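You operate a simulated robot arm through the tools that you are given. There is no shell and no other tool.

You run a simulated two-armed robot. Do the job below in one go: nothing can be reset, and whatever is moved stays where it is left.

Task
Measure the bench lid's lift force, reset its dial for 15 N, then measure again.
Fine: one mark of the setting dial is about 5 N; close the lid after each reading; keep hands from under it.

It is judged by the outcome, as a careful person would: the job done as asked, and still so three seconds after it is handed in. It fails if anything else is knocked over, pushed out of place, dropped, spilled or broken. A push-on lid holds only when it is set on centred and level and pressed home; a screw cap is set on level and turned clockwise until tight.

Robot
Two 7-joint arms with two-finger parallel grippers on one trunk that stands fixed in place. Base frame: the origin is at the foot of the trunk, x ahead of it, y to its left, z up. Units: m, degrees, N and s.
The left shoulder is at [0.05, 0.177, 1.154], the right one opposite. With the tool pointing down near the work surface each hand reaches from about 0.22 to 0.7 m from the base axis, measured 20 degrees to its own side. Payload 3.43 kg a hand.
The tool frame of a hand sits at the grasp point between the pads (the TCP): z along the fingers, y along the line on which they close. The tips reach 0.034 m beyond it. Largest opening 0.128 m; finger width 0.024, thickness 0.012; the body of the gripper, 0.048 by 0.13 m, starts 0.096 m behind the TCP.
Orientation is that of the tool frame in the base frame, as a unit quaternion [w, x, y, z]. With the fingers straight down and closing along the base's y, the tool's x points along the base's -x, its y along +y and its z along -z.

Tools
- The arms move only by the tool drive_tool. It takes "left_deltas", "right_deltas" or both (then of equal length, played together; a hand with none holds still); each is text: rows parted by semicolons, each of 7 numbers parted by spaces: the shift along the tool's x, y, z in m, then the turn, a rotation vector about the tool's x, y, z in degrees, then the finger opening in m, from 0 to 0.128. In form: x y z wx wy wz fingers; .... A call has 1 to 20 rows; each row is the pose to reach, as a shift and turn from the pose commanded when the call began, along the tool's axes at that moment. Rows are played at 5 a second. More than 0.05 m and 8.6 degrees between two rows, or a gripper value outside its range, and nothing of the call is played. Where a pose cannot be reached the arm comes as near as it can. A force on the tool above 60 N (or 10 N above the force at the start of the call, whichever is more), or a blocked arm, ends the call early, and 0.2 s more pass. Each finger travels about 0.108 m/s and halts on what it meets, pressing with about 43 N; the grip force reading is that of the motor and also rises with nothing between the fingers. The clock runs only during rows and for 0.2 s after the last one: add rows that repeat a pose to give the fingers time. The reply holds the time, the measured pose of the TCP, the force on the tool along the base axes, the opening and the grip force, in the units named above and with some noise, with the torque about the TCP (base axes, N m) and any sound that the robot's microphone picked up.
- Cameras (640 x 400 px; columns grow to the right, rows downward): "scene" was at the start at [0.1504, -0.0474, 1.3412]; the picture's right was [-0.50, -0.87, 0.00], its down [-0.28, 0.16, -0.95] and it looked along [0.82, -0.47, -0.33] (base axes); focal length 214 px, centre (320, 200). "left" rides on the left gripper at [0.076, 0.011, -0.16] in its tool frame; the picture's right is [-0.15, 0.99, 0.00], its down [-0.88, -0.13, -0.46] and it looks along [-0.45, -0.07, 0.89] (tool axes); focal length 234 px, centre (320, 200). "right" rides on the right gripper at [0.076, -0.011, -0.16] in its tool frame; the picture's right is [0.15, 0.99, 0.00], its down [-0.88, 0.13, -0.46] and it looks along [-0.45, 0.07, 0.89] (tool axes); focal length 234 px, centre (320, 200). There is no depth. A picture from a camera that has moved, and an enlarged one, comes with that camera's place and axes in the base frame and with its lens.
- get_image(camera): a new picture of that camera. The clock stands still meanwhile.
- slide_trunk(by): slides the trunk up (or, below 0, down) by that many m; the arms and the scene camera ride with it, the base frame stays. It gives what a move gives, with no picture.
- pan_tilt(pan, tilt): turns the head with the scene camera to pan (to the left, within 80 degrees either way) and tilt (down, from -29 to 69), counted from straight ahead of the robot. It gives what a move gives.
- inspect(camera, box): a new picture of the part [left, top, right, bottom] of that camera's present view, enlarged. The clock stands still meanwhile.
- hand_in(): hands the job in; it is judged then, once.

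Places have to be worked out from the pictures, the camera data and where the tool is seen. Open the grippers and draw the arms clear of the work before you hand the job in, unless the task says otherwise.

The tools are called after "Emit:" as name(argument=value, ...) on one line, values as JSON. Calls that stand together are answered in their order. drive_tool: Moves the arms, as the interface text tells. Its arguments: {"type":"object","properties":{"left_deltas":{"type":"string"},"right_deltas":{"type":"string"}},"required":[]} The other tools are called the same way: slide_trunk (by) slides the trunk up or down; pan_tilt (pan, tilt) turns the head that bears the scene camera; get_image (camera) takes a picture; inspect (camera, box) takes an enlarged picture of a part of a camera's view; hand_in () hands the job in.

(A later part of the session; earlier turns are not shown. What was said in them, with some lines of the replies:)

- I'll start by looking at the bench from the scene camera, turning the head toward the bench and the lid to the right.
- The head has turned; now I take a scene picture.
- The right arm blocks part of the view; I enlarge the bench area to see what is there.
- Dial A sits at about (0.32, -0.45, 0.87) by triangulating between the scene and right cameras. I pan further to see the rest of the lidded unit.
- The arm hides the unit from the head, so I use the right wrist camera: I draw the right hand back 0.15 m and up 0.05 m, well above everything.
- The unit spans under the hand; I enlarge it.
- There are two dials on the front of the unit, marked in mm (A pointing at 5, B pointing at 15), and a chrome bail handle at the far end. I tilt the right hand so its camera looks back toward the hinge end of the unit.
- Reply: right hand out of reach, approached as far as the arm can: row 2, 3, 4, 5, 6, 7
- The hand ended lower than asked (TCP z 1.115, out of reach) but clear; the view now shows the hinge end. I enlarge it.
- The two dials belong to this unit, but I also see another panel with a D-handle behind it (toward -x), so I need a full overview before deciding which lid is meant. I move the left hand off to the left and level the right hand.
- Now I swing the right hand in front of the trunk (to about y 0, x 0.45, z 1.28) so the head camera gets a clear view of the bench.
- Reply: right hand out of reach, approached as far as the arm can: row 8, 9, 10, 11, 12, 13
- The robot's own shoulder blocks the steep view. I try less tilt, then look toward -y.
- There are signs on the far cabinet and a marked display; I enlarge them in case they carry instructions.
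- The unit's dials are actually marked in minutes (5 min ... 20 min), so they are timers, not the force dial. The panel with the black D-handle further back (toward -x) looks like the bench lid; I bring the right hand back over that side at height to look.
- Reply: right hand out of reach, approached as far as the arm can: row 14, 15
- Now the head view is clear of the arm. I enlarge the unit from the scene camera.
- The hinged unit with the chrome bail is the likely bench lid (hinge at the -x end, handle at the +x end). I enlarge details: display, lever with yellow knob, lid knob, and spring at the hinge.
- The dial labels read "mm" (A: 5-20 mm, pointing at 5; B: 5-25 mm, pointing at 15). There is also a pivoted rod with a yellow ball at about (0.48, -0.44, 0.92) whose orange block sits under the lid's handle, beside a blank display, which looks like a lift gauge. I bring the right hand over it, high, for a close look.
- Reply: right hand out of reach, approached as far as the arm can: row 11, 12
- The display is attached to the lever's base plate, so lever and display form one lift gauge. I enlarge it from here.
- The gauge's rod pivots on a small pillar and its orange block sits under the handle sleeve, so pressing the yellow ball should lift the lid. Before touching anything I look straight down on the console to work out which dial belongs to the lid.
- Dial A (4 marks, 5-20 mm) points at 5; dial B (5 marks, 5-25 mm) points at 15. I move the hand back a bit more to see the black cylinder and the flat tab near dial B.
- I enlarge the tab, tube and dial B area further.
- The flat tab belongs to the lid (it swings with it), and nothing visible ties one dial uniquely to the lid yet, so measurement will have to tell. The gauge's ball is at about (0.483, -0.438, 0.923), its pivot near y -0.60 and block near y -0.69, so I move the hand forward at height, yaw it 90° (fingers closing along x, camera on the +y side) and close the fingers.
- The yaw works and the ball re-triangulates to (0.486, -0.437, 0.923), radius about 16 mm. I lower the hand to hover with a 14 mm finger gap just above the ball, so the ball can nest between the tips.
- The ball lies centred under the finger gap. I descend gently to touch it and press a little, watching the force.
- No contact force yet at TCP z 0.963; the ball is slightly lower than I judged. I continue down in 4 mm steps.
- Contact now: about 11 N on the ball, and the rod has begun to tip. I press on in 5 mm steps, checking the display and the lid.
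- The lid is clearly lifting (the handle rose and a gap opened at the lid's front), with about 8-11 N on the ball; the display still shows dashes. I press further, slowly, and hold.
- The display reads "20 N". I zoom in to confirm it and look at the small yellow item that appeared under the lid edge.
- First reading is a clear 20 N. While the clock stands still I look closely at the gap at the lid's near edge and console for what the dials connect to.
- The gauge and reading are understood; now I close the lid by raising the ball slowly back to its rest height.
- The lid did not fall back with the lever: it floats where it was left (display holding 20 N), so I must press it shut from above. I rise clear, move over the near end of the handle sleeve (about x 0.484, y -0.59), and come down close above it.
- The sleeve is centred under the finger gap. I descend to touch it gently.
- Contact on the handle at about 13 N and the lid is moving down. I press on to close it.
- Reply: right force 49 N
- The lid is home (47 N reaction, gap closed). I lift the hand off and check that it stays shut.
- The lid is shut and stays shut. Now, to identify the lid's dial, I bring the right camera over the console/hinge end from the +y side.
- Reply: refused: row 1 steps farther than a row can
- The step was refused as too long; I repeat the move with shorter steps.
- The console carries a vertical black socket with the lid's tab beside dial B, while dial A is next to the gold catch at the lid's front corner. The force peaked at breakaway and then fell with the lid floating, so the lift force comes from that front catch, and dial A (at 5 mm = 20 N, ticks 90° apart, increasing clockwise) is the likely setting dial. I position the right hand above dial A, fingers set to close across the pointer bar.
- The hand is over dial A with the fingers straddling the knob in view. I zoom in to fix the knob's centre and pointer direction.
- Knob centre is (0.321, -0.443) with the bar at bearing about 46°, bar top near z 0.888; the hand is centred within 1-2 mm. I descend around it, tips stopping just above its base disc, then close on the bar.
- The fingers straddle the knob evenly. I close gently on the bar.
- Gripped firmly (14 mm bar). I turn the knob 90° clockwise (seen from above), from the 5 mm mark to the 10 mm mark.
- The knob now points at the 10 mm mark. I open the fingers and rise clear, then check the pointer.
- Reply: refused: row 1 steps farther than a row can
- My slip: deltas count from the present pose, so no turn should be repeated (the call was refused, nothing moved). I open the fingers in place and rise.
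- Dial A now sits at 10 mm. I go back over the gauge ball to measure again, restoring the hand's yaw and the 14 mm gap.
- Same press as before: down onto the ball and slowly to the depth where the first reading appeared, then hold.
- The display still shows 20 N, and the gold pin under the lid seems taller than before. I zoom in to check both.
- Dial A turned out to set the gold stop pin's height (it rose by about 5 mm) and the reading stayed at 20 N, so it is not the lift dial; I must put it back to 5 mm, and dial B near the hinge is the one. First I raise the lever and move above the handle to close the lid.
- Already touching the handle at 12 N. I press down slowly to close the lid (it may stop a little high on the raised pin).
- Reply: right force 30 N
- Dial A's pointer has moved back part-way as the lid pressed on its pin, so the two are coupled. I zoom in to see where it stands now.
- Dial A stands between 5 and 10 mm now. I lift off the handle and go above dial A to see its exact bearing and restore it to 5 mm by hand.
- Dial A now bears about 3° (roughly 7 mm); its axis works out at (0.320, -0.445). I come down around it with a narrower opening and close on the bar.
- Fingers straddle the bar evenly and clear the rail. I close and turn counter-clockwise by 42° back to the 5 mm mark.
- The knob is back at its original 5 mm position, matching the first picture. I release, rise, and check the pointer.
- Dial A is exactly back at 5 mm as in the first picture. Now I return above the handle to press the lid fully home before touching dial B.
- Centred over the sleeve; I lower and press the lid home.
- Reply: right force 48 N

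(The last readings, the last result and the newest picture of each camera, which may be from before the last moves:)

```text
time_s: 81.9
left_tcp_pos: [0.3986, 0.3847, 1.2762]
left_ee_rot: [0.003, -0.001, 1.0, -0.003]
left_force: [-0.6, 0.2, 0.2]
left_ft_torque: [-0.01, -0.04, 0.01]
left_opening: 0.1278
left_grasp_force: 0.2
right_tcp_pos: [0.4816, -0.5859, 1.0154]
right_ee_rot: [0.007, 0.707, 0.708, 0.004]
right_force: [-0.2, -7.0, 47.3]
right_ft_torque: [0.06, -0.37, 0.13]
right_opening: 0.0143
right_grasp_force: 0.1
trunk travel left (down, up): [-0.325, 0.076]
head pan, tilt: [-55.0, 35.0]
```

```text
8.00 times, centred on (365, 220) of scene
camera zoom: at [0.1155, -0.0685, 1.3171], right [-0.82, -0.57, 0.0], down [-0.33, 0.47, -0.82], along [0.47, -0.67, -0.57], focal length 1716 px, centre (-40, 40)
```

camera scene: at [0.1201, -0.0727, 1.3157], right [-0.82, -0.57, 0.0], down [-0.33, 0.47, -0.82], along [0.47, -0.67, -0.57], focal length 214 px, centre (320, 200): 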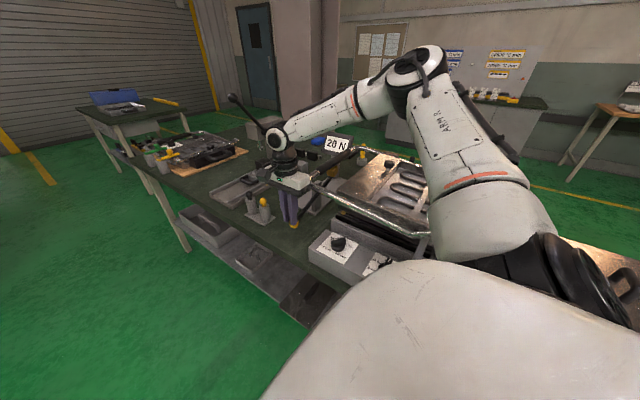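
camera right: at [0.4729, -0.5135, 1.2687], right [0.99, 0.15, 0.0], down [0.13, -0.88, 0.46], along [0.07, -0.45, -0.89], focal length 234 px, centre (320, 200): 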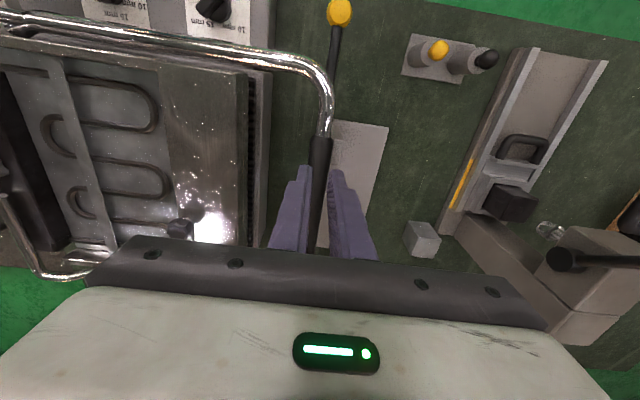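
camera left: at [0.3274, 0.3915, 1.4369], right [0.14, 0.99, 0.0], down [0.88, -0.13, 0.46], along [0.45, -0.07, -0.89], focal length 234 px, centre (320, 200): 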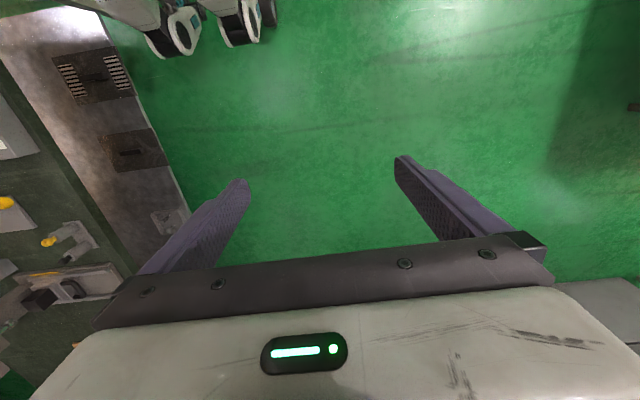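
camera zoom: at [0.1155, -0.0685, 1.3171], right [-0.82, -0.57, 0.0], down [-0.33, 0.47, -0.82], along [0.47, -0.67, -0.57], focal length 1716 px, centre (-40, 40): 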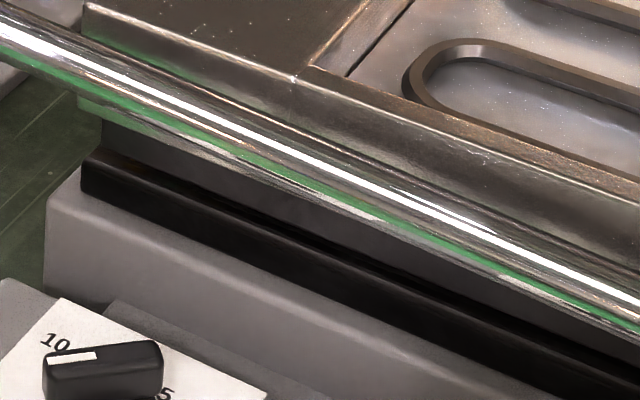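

The lid is home with dial A unchanged at 5 mm. I lift off and go above dial B (about x 0.180, y -0.446) for a close look.

Emit:
drive_tool(right_deltas="0 0 -0.006 0 0 0 0.014; 0 0 -0.02 0 0 0 0.014; 0 0 -0.06 0 0 0 0.014; 0 0 -0.1 0 0 0 0.014; 0.016 -0.033 -0.1 0 0 0 0.036; 0.032 -0.067 -0.1 0 0 0 0.036; 0.048 -0.1 -0.1 0 0 0 0.036; 0.064 -0.135 -0.1 0 0 0 0.036; 0.08 -0.17 -0.1 0 0 0 0.036; 0.096 -0.2 -0.1 0 0 0 0.036; 0.112 -0.235 -0.1 0 0 0 0.036; 0.128 -0.27 -0.1 0 0 0 0.036; 0.144 -0.303 -0.1 0 0 0 0.036; 0.144 -0.303 -0.1 0 0 0 0.036")

Emit:
get_image(camera="right")

Emit:
inspect(camera="right", box=[220, 70, 420, 195])

Emit:
inspect(camera="scene", box=[280, 150, 440, 270])

```text
time_s: 84.9
left_tcp_pos: [0.4049, 0.38, 1.2756]
left_ee_rot: [0.0, -0.001, 1.0, -0.002]
left_force: [-0.4, -0.5, 0.0]
left_ft_torque: [-0.03, 0.01, 0.01]
left_opening: 0.1281
left_grasp_force: 0.0
right_tcp_pos: [0.179, -0.4465, 1.105]
right_ee_rot: [-0.001, 0.707, 0.708, 0.0]
right_force: [-0.2, 0.3, 0.3]
right_ft_torque: [-0.01, -0.02, -0.01]
right_opening: 0.0362
right_grasp_force: 0.1
trunk travel left (down, up): [-0.325, 0.076]
head pan, tilt: [-55.0, 35.0]
```

```text
taken
camera right: at [0.1689, -0.37, 1.2649], right [0.99, 0.15, 0.0], down [0.13, -0.88, 0.45], along [0.07, -0.45, -0.89], focal length 234 px, centre (320, 200)
```

right: 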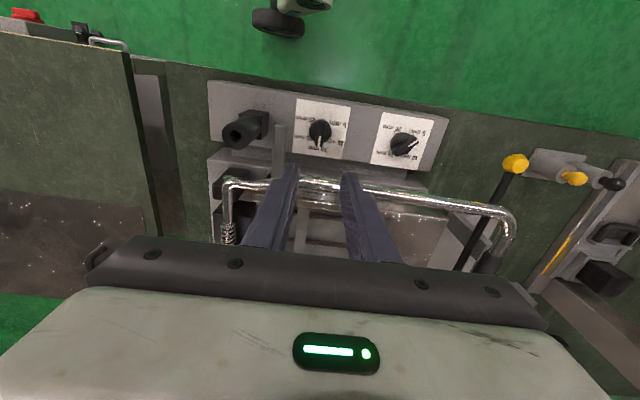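

```text
3.20 times, centred on (320, 132) of right
camera zoom: at [0.1689, -0.37, 1.2649], right [0.99, 0.15, 0.0], down [0.13, -0.88, 0.45], along [0.07, -0.45, -0.89], focal length 749 px, centre (320, 416)
```

zoom: 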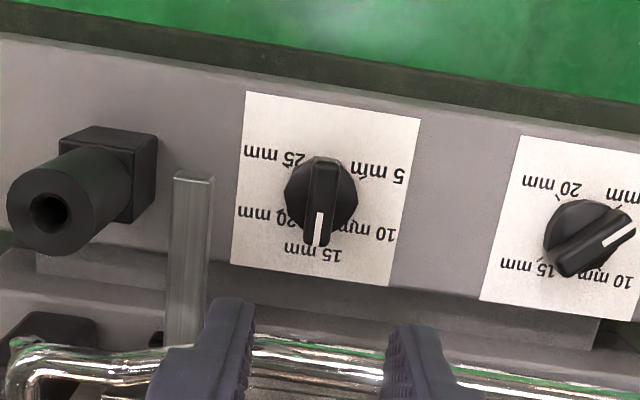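

```text
3.33 times, centred on (360, 210) of scene
camera zoom: at [0.1203, -0.0732, 1.3156], right [-0.82, -0.57, 0.0], down [-0.33, 0.47, -0.82], along [0.47, -0.67, -0.57], focal length 715 px, centre (187, 167)
```

zoom: 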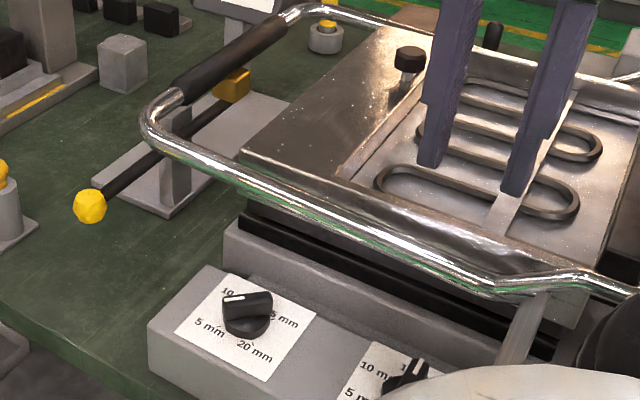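

Dial B's axis is near (0.182, -0.445), pointer at 15 mm (bearing about -90°). I zoom in on its ticks to get the exact angle to the neighbouring marks.

Emit:
inspect(camera="right", box=[285, 90, 360, 165])

```text
5.33 times, centred on (322, 128) of right
camera zoom: at [0.1689, -0.37, 1.2649], right [0.99, 0.15, 0.0], down [0.13, -0.88, 0.45], along [0.07, -0.45, -0.89], focal length 1249 px, centre (307, 587)
```

zoom: 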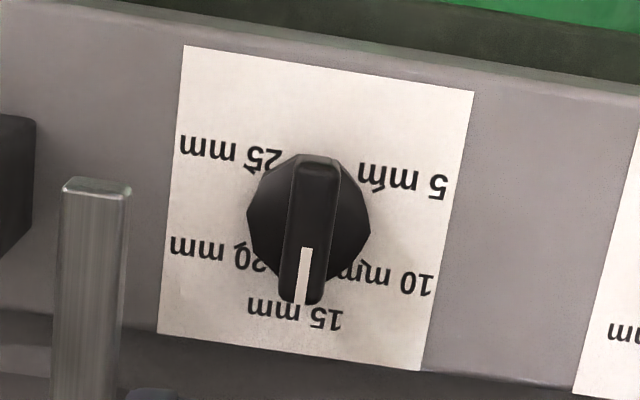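

The labels around dial B sit 60° apart (10 mm at -30°, 15 mm at -90°). The lid resists both up (20 N) and down (about 13 N), so the hinge drag dominates and one mark less should lower it to about 15 N. I descend around dial B, narrow enough to clear the tab at x 0.134.

Emit:
drive_tool(right_deltas="0.0017 0.003 0.03 0 0 0 0.03; 0.0017 0.003 0.07 0 0 0 0.03; 0.0017 0.003 0.11 0 0 0 0.03; 0.0017 0.003 0.14 0 0 0 0.03; 0.0017 0.003 0.165 0 0 0 0.03; 0.0017 0.003 0.185 0 0 0 0.03; 0.0017 0.003 0.197 0 0 0 0.03; 0.0017 0.003 0.197 0 0 0 0.03")

Emit:
get_image(camera="right")

Emit:
inspect(camera="right", box=[220, 70, 420, 220])

```text
time_s: 86.7
left_tcp_pos: [0.4027, 0.3796, 1.2762]
left_ee_rot: [0.0, 0.0, 1.0, -0.001]
left_force: [-0.3, 0.0, -0.1]
left_ft_torque: [-0.01, -0.01, 0.0]
left_opening: 0.1284
left_grasp_force: 0.0
right_tcp_pos: [0.1841, -0.4444, 0.9075]
right_ee_rot: [-0.001, 0.707, 0.708, 0.0]
right_force: [-0.1, 0.2, 0.5]
right_ft_torque: [-0.01, 0.02, -0.01]
right_opening: 0.0299
right_grasp_force: 0.1
trunk travel left (down, up): [-0.325, 0.076]
head pan, tilt: [-55.0, 35.0]
```

```text
taken
camera right: at [0.1723, -0.3684, 1.0677], right [0.99, 0.15, 0.0], down [0.13, -0.88, 0.46], along [0.07, -0.45, -0.89], focal length 234 px, centre (320, 200)
```

right: 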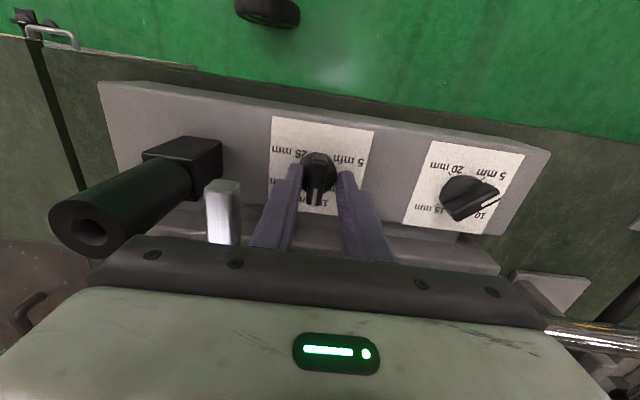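

```text
2.67 times, centred on (320, 145) of right
camera zoom: at [0.1723, -0.3684, 1.0677], right [0.99, 0.15, 0.0], down [0.13, -0.88, 0.46], along [0.07, -0.45, -0.89], focal length 624 px, centre (320, 347)
```

zoom: 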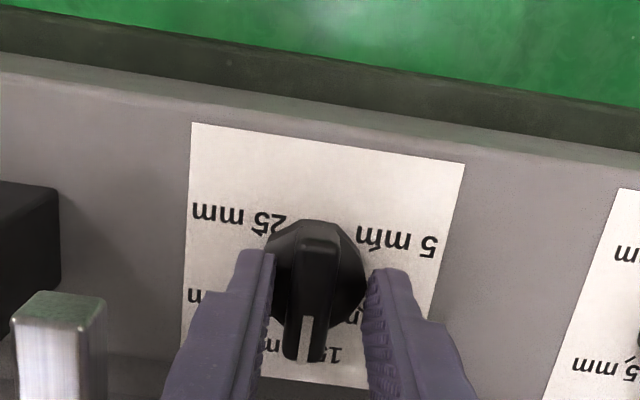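

Dial B's bar sits centred between the fingers and everything around clears. I close on it and turn 60° counter-clockwise from 15 mm to the 10 mm mark.

Emit:
drive_tool(right_deltas="0 0 0 0 0 0 0.02; 0 0 0 0 0 0 0.012; 0 0 0 0 0 0 0.006; 0 0 0 0 0 0 0; 0 0 0 0 0 0 0; 0 0 0 0 0 -6 0; 0 0 0 0 0 -12 0; 0 0 0 0 0 -18 0; 0 0 0 0 0 -24 0; 0 0 0 0 0 -30 0; 0 0 0 0 0 -36 0; 0 0 0 0 0 -42 0; 0 0 0 0 0 -48 0; 0 0 0 0 0 -54 0; 0 0 0 0 0 -60 0; 0 0 0 0 0 -60 0")

Emit:
get_image(camera="right")

Emit:
inspect(camera="right", box=[220, 70, 420, 220])

```text
time_s: 90.1
left_tcp_pos: [0.4019, 0.3797, 1.2778]
left_ee_rot: [0.001, -0.001, 1.0, -0.001]
left_force: [-1.3, -0.6, 0.3]
left_ft_torque: [-0.01, 0.01, -0.01]
left_opening: 0.1281
left_grasp_force: 0.1
right_tcp_pos: [0.181, -0.4455, 0.9082]
right_ee_rot: [-0.002, 0.258, 0.966, 0.0]
right_force: [-20.6, -0.4, -7.1]
right_ft_torque: [0.05, 0.08, 0.02]
right_opening: 0.0137
right_grasp_force: 45.5
trunk travel left (down, up): [-0.325, 0.076]
head pan, tilt: [-55.0, 35.0]
```

```text
taken
camera right: at [0.1101, -0.4164, 1.0681], right [0.37, 0.93, 0.0], down [0.83, -0.33, 0.45], along [0.42, -0.17, -0.89], focal length 234 px, centre (320, 200)
```

right: 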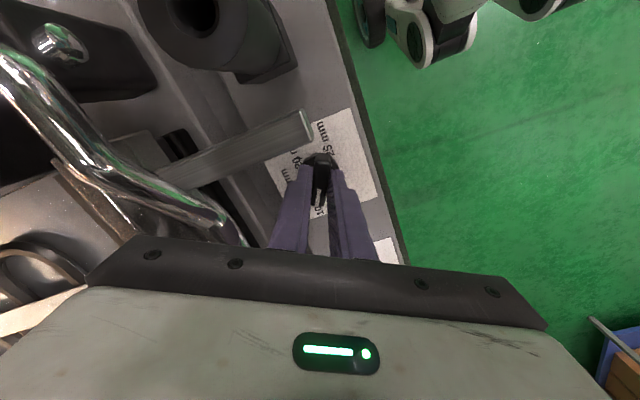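

```text
2.67 times, centred on (320, 145) of right
camera zoom: at [0.1101, -0.4164, 1.0681], right [0.37, 0.93, 0.0], down [0.83, -0.33, 0.45], along [0.42, -0.17, -0.89], focal length 624 px, centre (320, 347)
```

zoom: 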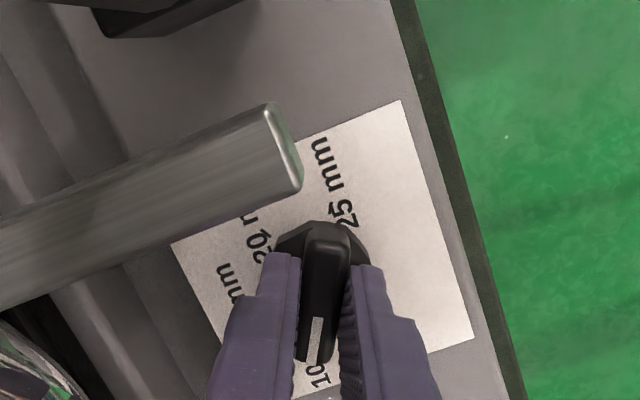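

The knob is now at the 10 mm mark. I release, rise, and check the pointer.

Emit:
drive_tool(right_deltas="0 0 0 0 0 0 0.02; 0 0 0 0 0 0 0.03; 0 0 0 0 0 0 0.03; 0 0 -0.03 0 0 0 0.03; 0 0 -0.07 0 0 0 0.03; 0 0 -0.11 0 0 0 0.03; 0 0 -0.15 0 0 0 0.03; 0 0 -0.18 0 0 0 0.03; 0 0 -0.18 0 0 0 0.03")

Emit:
get_image(camera="right")

Emit:
inspect(camera="right", box=[270, 80, 390, 180])

```text
time_s: 92.1
left_tcp_pos: [0.4027, 0.3799, 1.2763]
left_ee_rot: [-0.001, -0.002, 1.0, -0.001]
left_force: [-1.0, 0.0, -0.3]
left_ft_torque: [0.01, -0.05, 0.01]
left_opening: 0.1278
left_grasp_force: 0.0
right_tcp_pos: [0.1836, -0.4429, 1.0877]
right_ee_rot: [0.0, 0.258, 0.966, 0.0]
right_force: [0.0, 0.2, -0.5]
right_ft_torque: [-0.02, 0.01, 0.0]
right_opening: 0.03
right_grasp_force: 0.0
trunk travel left (down, up): [-0.325, 0.076]
head pan, tilt: [-55.0, 35.0]
```

```text
taken
camera right: at [0.1122, -0.415, 1.2487], right [0.37, 0.93, 0.0], down [0.83, -0.33, 0.46], along [0.42, -0.17, -0.89], focal length 234 px, centre (320, 200)
```

right: 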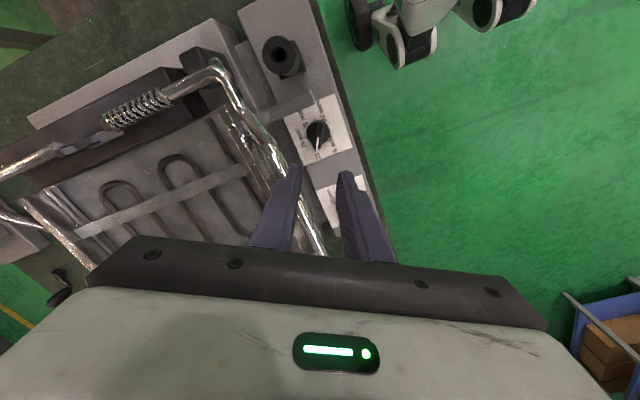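

```text
4.00 times, centred on (330, 130) of right
camera zoom: at [0.1122, -0.415, 1.2487], right [0.37, 0.93, 0.0], down [0.83, -0.33, 0.46], along [0.42, -0.17, -0.89], focal length 937 px, centre (280, 480)
```

zoom: 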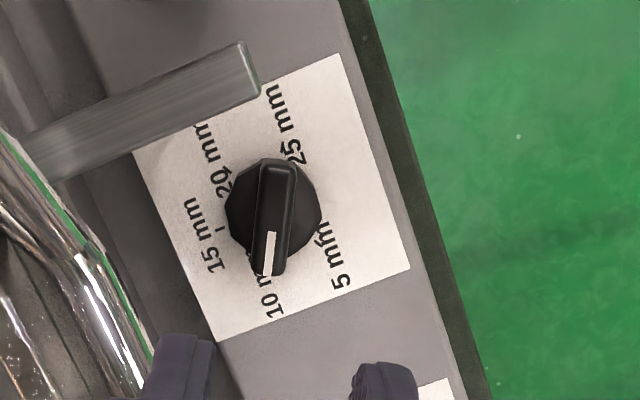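

Dial B's pointer bears -29°, i.e. on the 10 mm mark. I go back over the gauge ball to measure again.

Emit:
drive_tool(right_deltas="-0.0285 0.0175 0 0 0 6.67 0.014; -0.057 0.0351 0 0 0 13.33 0.014; -0.0855 0.0526 0 0 0 20 0.014; -0.114 0.0702 0 0 0 26.67 0.014; -0.1424 0.0877 0 0 0 33.33 0.014; -0.1709 0.1053 0 0 0 40 0.014; -0.1994 0.1228 0 0 0 46.67 0.014; -0.2279 0.1404 0 0 0 53.33 0.014; -0.2564 0.1579 0 0 0 60 0.014; -0.2564 0.1579 0.04 0 0 60 0.014; -0.2564 0.1579 0.08 0 0 60 0.014; -0.2564 0.1579 0.088 0 0 60 0.014; -0.2564 0.1579 0.088 0 0 60 0.014")

Emit:
get_image(camera="right")

Emit:
inspect(camera="scene", box=[250, 120, 410, 220])

Emit:
inspect(camera="scene", box=[300, 175, 440, 280])

```text
time_s: 94.9
left_tcp_pos: [0.4028, 0.3804, 1.2771]
left_ee_rot: [0.0, -0.001, 1.0, -0.001]
left_force: [-0.5, 0.7, 0.3]
left_ft_torque: [0.01, 0.04, -0.01]
left_opening: 0.1279
left_grasp_force: 0.1
right_tcp_pos: [0.4837, -0.4366, 0.999]
right_ee_rot: [0.0, 0.707, 0.707, 0.001]
right_force: [-0.1, -0.3, 0.5]
right_ft_torque: [-0.02, 0.02, -0.01]
right_opening: 0.014
right_grasp_force: 0.0
trunk travel left (down, up): [-0.325, 0.076]
head pan, tilt: [-55.0, 35.0]
```

```text
taken
camera right: at [0.4739, -0.3594, 1.1594], right [0.99, 0.15, 0.0], down [0.13, -0.88, 0.46], along [0.07, -0.45, -0.89], focal length 234 px, centre (320, 200)
```

right: 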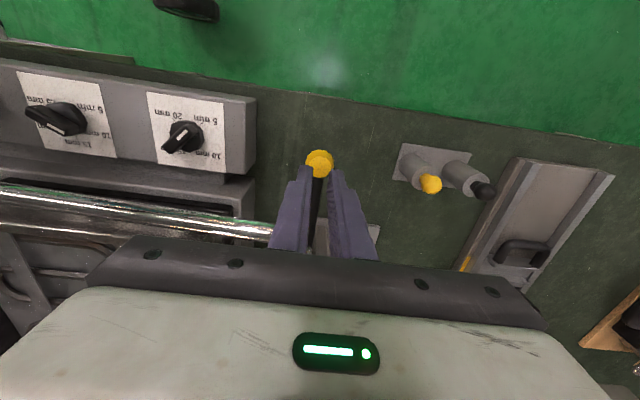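

```text
4.00 times, centred on (330, 170) of scene
camera zoom: at [0.1202, -0.0731, 1.3157], right [-0.82, -0.57, 0.0], down [-0.33, 0.47, -0.82], along [0.47, -0.67, -0.57], focal length 858 px, centre (280, 320)
```

zoom: 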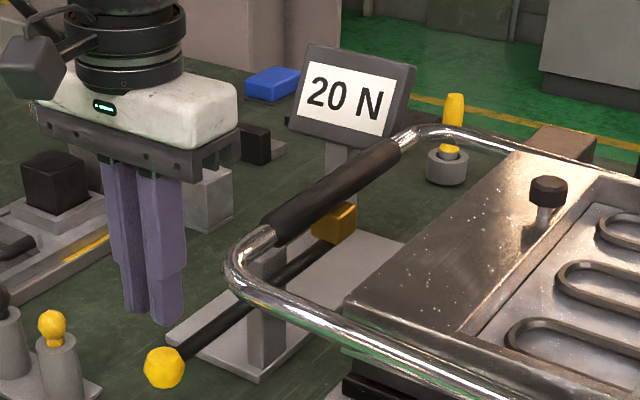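

```text
3.81 times, centred on (370, 228) of scene
camera zoom: at [0.1202, -0.0731, 1.3157], right [-0.82, -0.57, 0.0], down [-0.33, 0.47, -0.82], along [0.47, -0.67, -0.57], focal length 817 px, centre (130, 95)
```

zoom: 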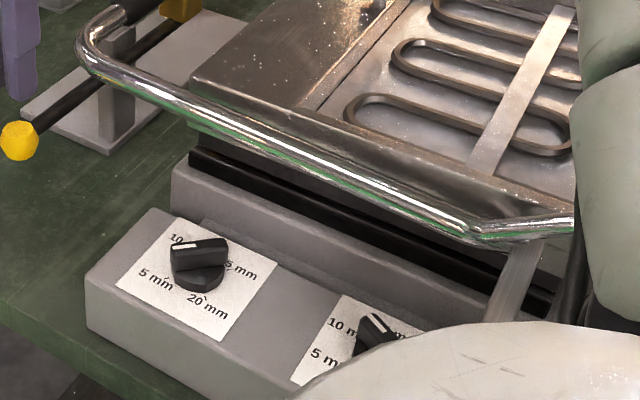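

Lid closed, dial A at 5, dial B at 10. I press the gauge ball again with the same slow profile.

Emit:
drive_tool(right_deltas="0.002 0.001 0.018 0 0 0 0.014; 0.002 0.001 0.032 0 0 0 0.014; 0.002 0.001 0.04 0 0 0 0.014; 0.002 0.001 0.044 0 0 0 0.014; 0.002 0.001 0.048 0 0 0 0.014; 0.002 0.001 0.052 0 0 0 0.014; 0.002 0.001 0.056 0 0 0 0.014; 0.002 0.001 0.06 0 0 0 0.014; 0.002 0.001 0.064 0 0 0 0.014; 0.002 0.001 0.068 0 0 0 0.014; 0.002 0.001 0.072 0 0 0 0.014; 0.002 0.001 0.076 0 0 0 0.014; 0.002 0.001 0.08 0 0 0 0.014; 0.002 0.001 0.084 0 0 0 0.014; 0.002 0.001 0.088 0 0 0 0.014; 0.002 0.001 0.088 0 0 0 0.014; 0.002 0.001 0.088 0 0 0 0.014; 0.002 0.001 0.088 0 0 0 0.014")

Emit:
inspect(camera="scene", box=[250, 120, 410, 220])

```text
time_s: 98.7
left_tcp_pos: [0.4033, 0.379, 1.276]
left_ee_rot: [0.0, 0.0, 1.0, -0.002]
left_force: [0.4, 0.2, -0.5]
left_ft_torque: [-0.01, 0.03, -0.02]
left_opening: 0.1281
left_grasp_force: 0.1
right_tcp_pos: [0.4845, -0.4332, 0.9116]
right_ee_rot: [0.0, 0.707, 0.707, 0.0]
right_force: [0.8, 0.0, 3.9]
right_ft_torque: [-0.09, -0.1, 0.01]
right_opening: 0.016
right_grasp_force: 0.6
trunk travel left (down, up): [-0.325, 0.076]
head pan, tilt: [-55.0, 35.0]
```

```text
4.00 times, centred on (330, 170) of scene
camera zoom: at [0.1198, -0.0727, 1.3157], right [-0.82, -0.57, 0.0], down [-0.33, 0.47, -0.82], along [0.47, -0.67, -0.57], focal length 858 px, centre (280, 320)
```

zoom: 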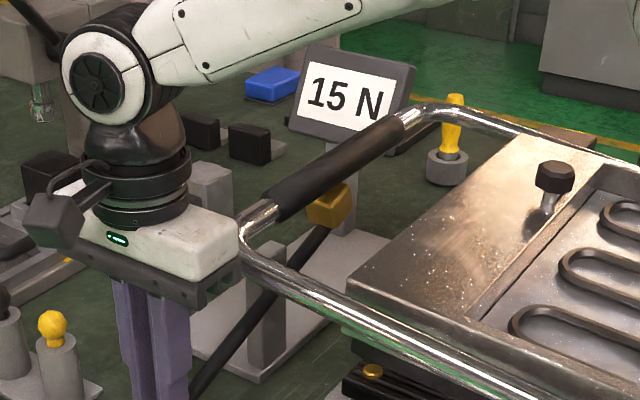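

The display now reads 15 N: dial B was the right one. I raise the lever gently and move over the handle to close the lid.

Emit:
drive_tool(right_deltas="0 0 -0.006 0 0 0 0.014; 0 0 -0.012 0 0 0 0.014; 0 0 -0.018 0 0 0 0.014; 0 0 -0.024 0 0 0 0.014; 0 0 -0.03 0 0 0 0.014; 0 0 -0.036 0 0 0 0.014; 0 0 -0.044 0 0 0 0.014; 0 0 -0.054 0 0 0 0.014; 0 0 -0.08 0 0 0 0.014; 0 0 -0.12 0 0 0 0.014; 0 0 -0.16 0 0 0 0.014; -0.01 0 -0.19 0 0 0 0.014; -0.05 0 -0.19 0 0 0 0.014; -0.09 0 -0.19 0 0 0 0.014; -0.13 -0.001 -0.19 0 0 0 0.014; -0.156 -0.001 -0.19 0 0 0 0.014; -0.156 -0.001 -0.16 0 0 0 0.014; -0.156 -0.001 -0.14 0 0 0 0.014; -0.156 -0.001 -0.14 0 0 0 0.014")

Emit:
get_image(camera="right")

Emit:
inspect(camera="scene", box=[270, 120, 430, 220])

```text
time_s: 102.7
left_tcp_pos: [0.4041, 0.3788, 1.2763]
left_ee_rot: [0.0, -0.001, 1.0, -0.001]
left_force: [-0.1, -0.7, 0.1]
left_ft_torque: [0.02, 0.0, -0.01]
left_opening: 0.1277
left_grasp_force: 0.0
right_tcp_pos: [0.4852, -0.5894, 1.0513]
right_ee_rot: [0.0, 0.706, 0.708, 0.0]
right_force: [0.4, 0.3, 0.4]
right_ft_torque: [-0.01, 0.01, -0.03]
right_opening: 0.0139
right_grasp_force: 0.0
trunk travel left (down, up): [-0.325, 0.076]
head pan, tilt: [-55.0, 35.0]
```

```text
taken
camera right: at [0.4738, -0.5129, 1.2115], right [0.99, 0.15, 0.0], down [0.13, -0.88, 0.46], along [0.07, -0.45, -0.89], focal length 234 px, centre (320, 200)
```

right: 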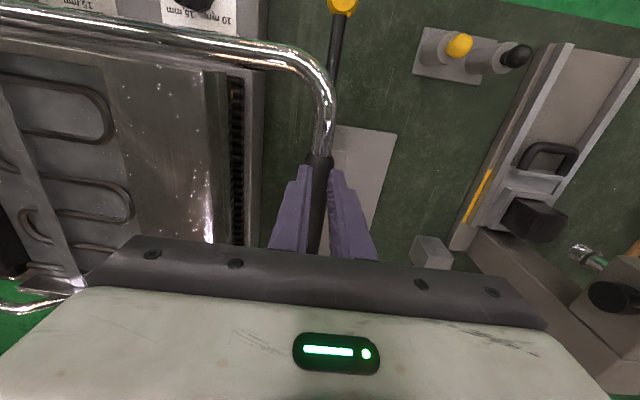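

```text
4.00 times, centred on (350, 170) of scene
camera zoom: at [0.1201, -0.0731, 1.3157], right [-0.82, -0.57, 0.0], down [-0.33, 0.47, -0.82], along [0.47, -0.67, -0.57], focal length 858 px, centre (200, 320)
```

zoom: 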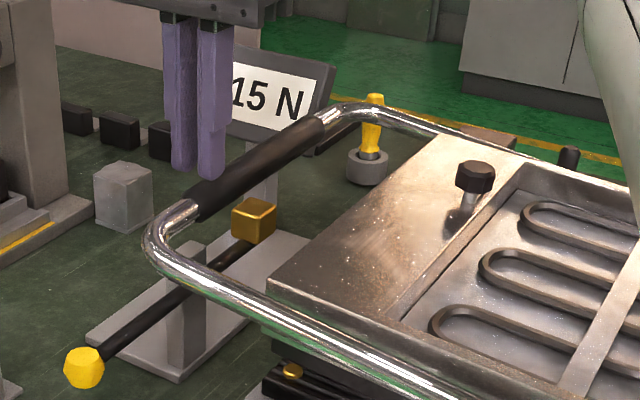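

Centred above the raised handle. I press the lid down gently until it is home.

Emit:
drive_tool(right_deltas="0 0 0.01 0 0 0 0.014; 0 0 0.016 0 0 0 0.014; 0 0 0.02 0 0 0 0.014; 0 0 0.024 0 0 0 0.014; 0 0 0.028 0 0 0 0.014; 0 0 0.032 0 0 0 0.014; 0 0 0.036 0 0 0 0.014; 0 0 0.04 0 0 0 0.014; 0 0 0.044 0 0 0 0.014; 0 0 0.046 0 0 0 0.014; 0 0 0.046 0 0 0 0.014")

Emit:
inspect(camera="scene", box=[300, 175, 440, 280])

Emit:
inspect(camera="scene", box=[325, 195, 405, 245])

```text
time_s: 105.1
left_tcp_pos: [0.4008, 0.3842, 1.2764]
left_ee_rot: [0.001, -0.001, 1.0, -0.003]
left_force: [0.2, -0.6, -0.2]
left_ft_torque: [-0.01, 0.02, 0.0]
left_opening: 0.1279
left_grasp_force: 0.1
right_tcp_pos: [0.4844, -0.5861, 1.0123]
right_ee_rot: [0.006, 0.707, 0.707, 0.002]
right_force: [4.4, -5.6, 38.8]
right_ft_torque: [0.27, -0.22, -0.09]
right_opening: 0.0189
right_grasp_force: 21.1
trunk travel left (down, up): [-0.325, 0.076]
head pan, tilt: [-55.0, 35.0]
```

```text
3.81 times, centred on (370, 228) of scene
camera zoom: at [0.1175, -0.0698, 1.3165], right [-0.82, -0.57, 0.0], down [-0.33, 0.47, -0.82], along [0.47, -0.67, -0.57], focal length 817 px, centre (130, 95)
```

zoom: 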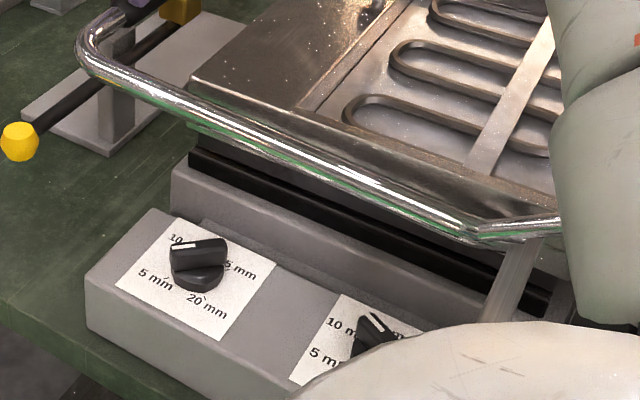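

```text
8.00 times, centred on (365, 220) of scene
camera zoom: at [0.1175, -0.0698, 1.3165], right [-0.82, -0.57, 0.0], down [-0.33, 0.47, -0.82], along [0.47, -0.67, -0.57], focal length 1716 px, centre (-40, 40)
```

zoom: 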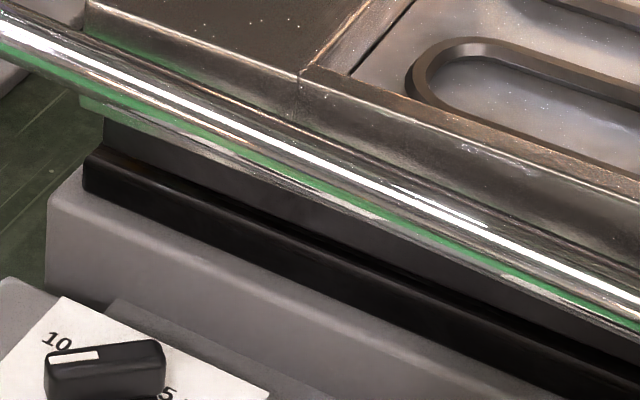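

The lid is home again (39 N reaction, same height as the first closing). I lift off, draw the right hand up and back clear of the work, and open the gripper.

Emit:
drive_tool(right_deltas="0 0 -0.005 0 0 0 0.014; 0 0 -0.015 0 0 0 0.014; 0 0 -0.05 0 0 0 0.014; 0 0 -0.09 0 0 0 0.014; 0.01 0 -0.13 0 0 -7.5 0.03; 0.02 -0.01 -0.16 0 0 -15 0.05; 0.03 -0.02 -0.18 0 0 -22.5 0.07; 0.04 -0.03 -0.2 0 0 -30 0.09; 0.05 -0.04 -0.21 0 0 -37.5 0.11; 0.06 -0.05 -0.21 0 0 -45 0.128; 0.07 -0.06 -0.21 0 0 -52.5 0.128; 0.08 -0.07 -0.21 0 0 -60 0.128; 0.09 -0.08 -0.21 0 0 -67.5 0.128; 0.1 -0.085 -0.21 0 0 -75 0.128; 0.11 -0.085 -0.21 0 0 -82.5 0.128; 0.12 -0.085 -0.21 0 0 -90 0.128; 0.12 -0.085 -0.21 0 0 -90 0.128")

Emit:
get_image(camera="scene")

Emit:
inspect(camera="scene", box=[270, 120, 450, 270])

Emit:
get_image(camera="right")

```text
time_s: 108.7
left_tcp_pos: [0.4039, 0.3804, 1.2762]
left_ee_rot: [0.001, -0.001, 1.0, -0.001]
left_force: [0.3, -0.2, 0.7]
left_ft_torque: [-0.01, 0.01, -0.03]
left_opening: 0.1281
left_grasp_force: 0.2
right_tcp_pos: [0.3993, -0.4682, 1.2149]
right_ee_rot: [0.0, -0.001, 1.0, 0.0]
right_force: [-0.7, 0.7, 0.0]
right_ft_torque: [0.0, 0.03, 0.01]
right_opening: 0.1282
right_grasp_force: 0.1
trunk travel left (down, up): [-0.325, 0.076]
head pan, tilt: [-55.0, 35.0]
```

```text
taken
camera scene: at [0.1201, -0.0732, 1.3157], right [-0.82, -0.57, 0.0], down [-0.33, 0.47, -0.82], along [0.47, -0.67, -0.57], focal length 214 px, centre (320, 200)
```

scene: 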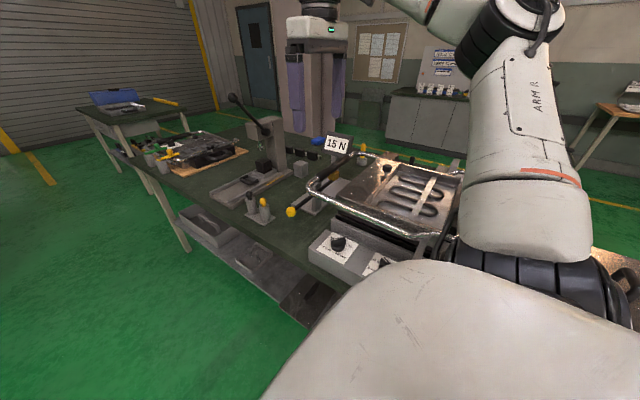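

```text
2.67 times, centred on (360, 195) of scene
camera zoom: at [0.1201, -0.0732, 1.3157], right [-0.82, -0.57, 0.0], down [-0.33, 0.47, -0.82], along [0.47, -0.67, -0.57], focal length 572 px, centre (213, 213)
```

zoom: 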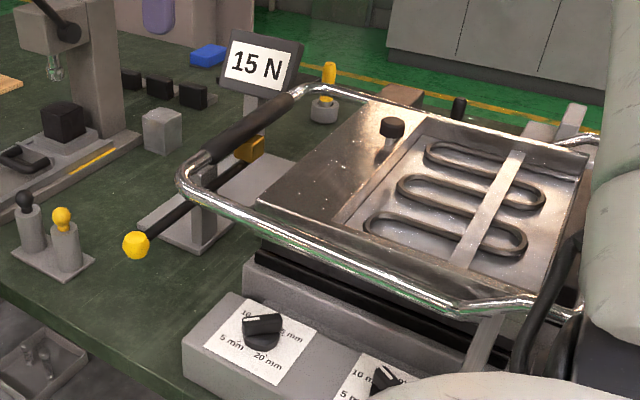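

```text
taken
camera right: at [0.324, -0.4806, 1.3754], right [-0.15, 0.99, 0.0], down [0.88, 0.13, 0.46], along [0.45, 0.07, -0.89], focal length 234 px, centre (320, 200)
```

right: 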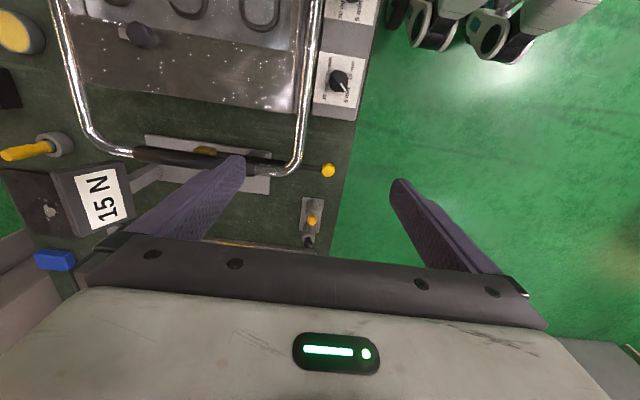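

The right hand is back near its starting place with the gripper open; the display holds 15 N. I do a last close check of the lid edge and both dials before handing in.

Emit:
inspect(camera="scene", box=[325, 195, 405, 245])

Emit:
inspect(camera="scene", box=[310, 220, 410, 280])

Emit:
inspect(camera="right", box=[280, 0, 400, 120])

```text
8.00 times, centred on (365, 220) of scene
camera zoom: at [0.1201, -0.0732, 1.3157], right [-0.82, -0.57, 0.0], down [-0.33, 0.47, -0.82], along [0.47, -0.67, -0.57], focal length 1716 px, centre (-40, 40)
```

zoom: 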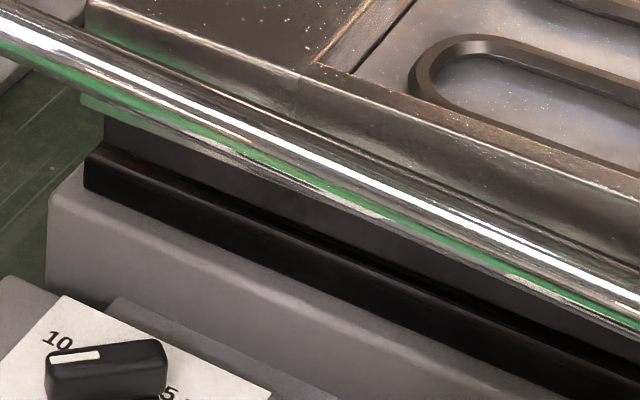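

```text
6.40 times, centred on (360, 250) of scene
camera zoom: at [0.1201, -0.0732, 1.3157], right [-0.82, -0.57, 0.0], down [-0.33, 0.47, -0.82], along [0.47, -0.67, -0.57], focal length 1373 px, centre (64, -120)
```

zoom: 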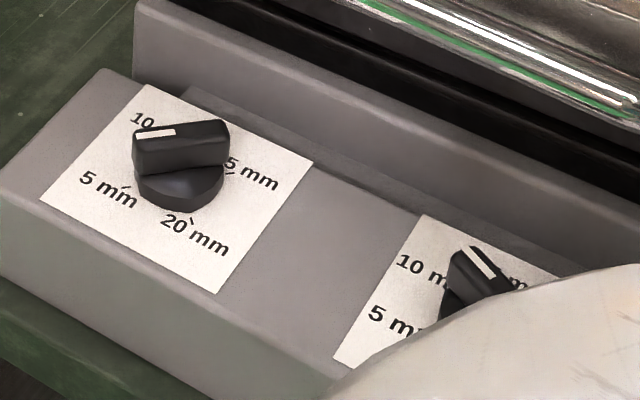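

```text
3.33 times, centred on (340, 60) of right
camera zoom: at [0.324, -0.4806, 1.3754], right [-0.15, 0.99, 0.0], down [0.88, 0.13, 0.46], along [0.45, 0.07, -0.89], focal length 781 px, centre (253, 667)
```

zoom: 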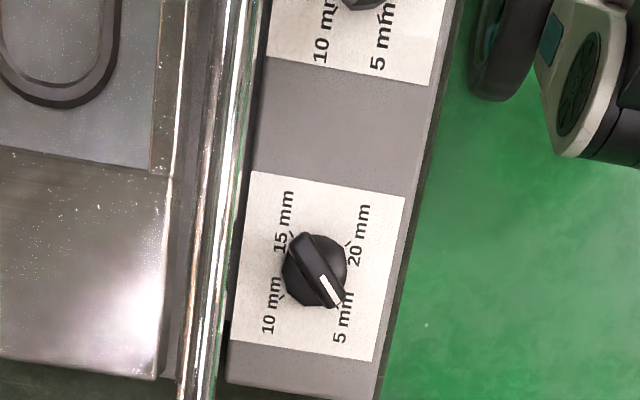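

Everything looks right; one last comparison of the handle height with the same view taken before the first lift.

Emit:
inspect(camera="scene", box=[280, 120, 440, 220])

```text
4.00 times, centred on (360, 170) of scene
camera zoom: at [0.1201, -0.0732, 1.3157], right [-0.82, -0.57, 0.0], down [-0.33, 0.47, -0.82], along [0.47, -0.67, -0.57], focal length 858 px, centre (160, 320)
```

zoom: 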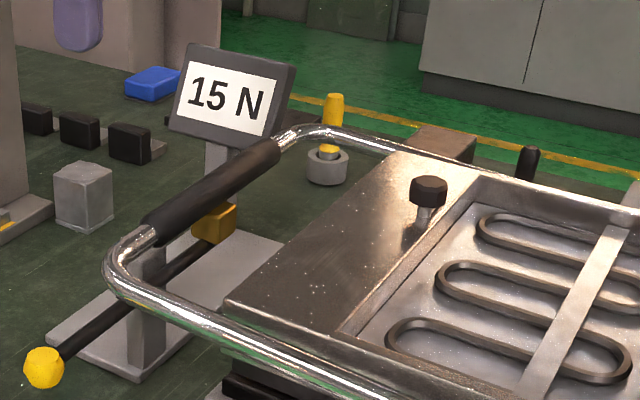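

The handle, gauge and everything around match the view from before the first lift: lid shut, gauge in place, dial B at 10 mm giving 15 N, dial A back at 5 mm, both hands clear and open. I hand the job in.

Emit:
hand_in()

```text
The job is handed in.
```

The bench lid's lift force was 20 N at first. After I turned its setting dial back one mark, from 15 mm to 10 mm, it measured 15 N. The lid is closed, the gauge is back in place, and both hands are clear and open.

- **Wrong dial first:** there are two look-alike dials on the console, and I tried the front one first. It sets the height of the lid's front stop pin, not the lift force, and the reading stayed at 20 N. I put it back to its original 5 mm mark and checked it against the earlier picture. The setting dial is the rear one, near the hinge.
- **Extra cycle:** that mistake meant one extra lift and closing. While I was pressing the lid shut, it drove the front dial part-way back, before I reset it by hand.
- **Closing the lid:** it does not drop shut by itself, so I pressed it home from above after each reading. The closing presses peaked at about 28 to 47 N on the handle.
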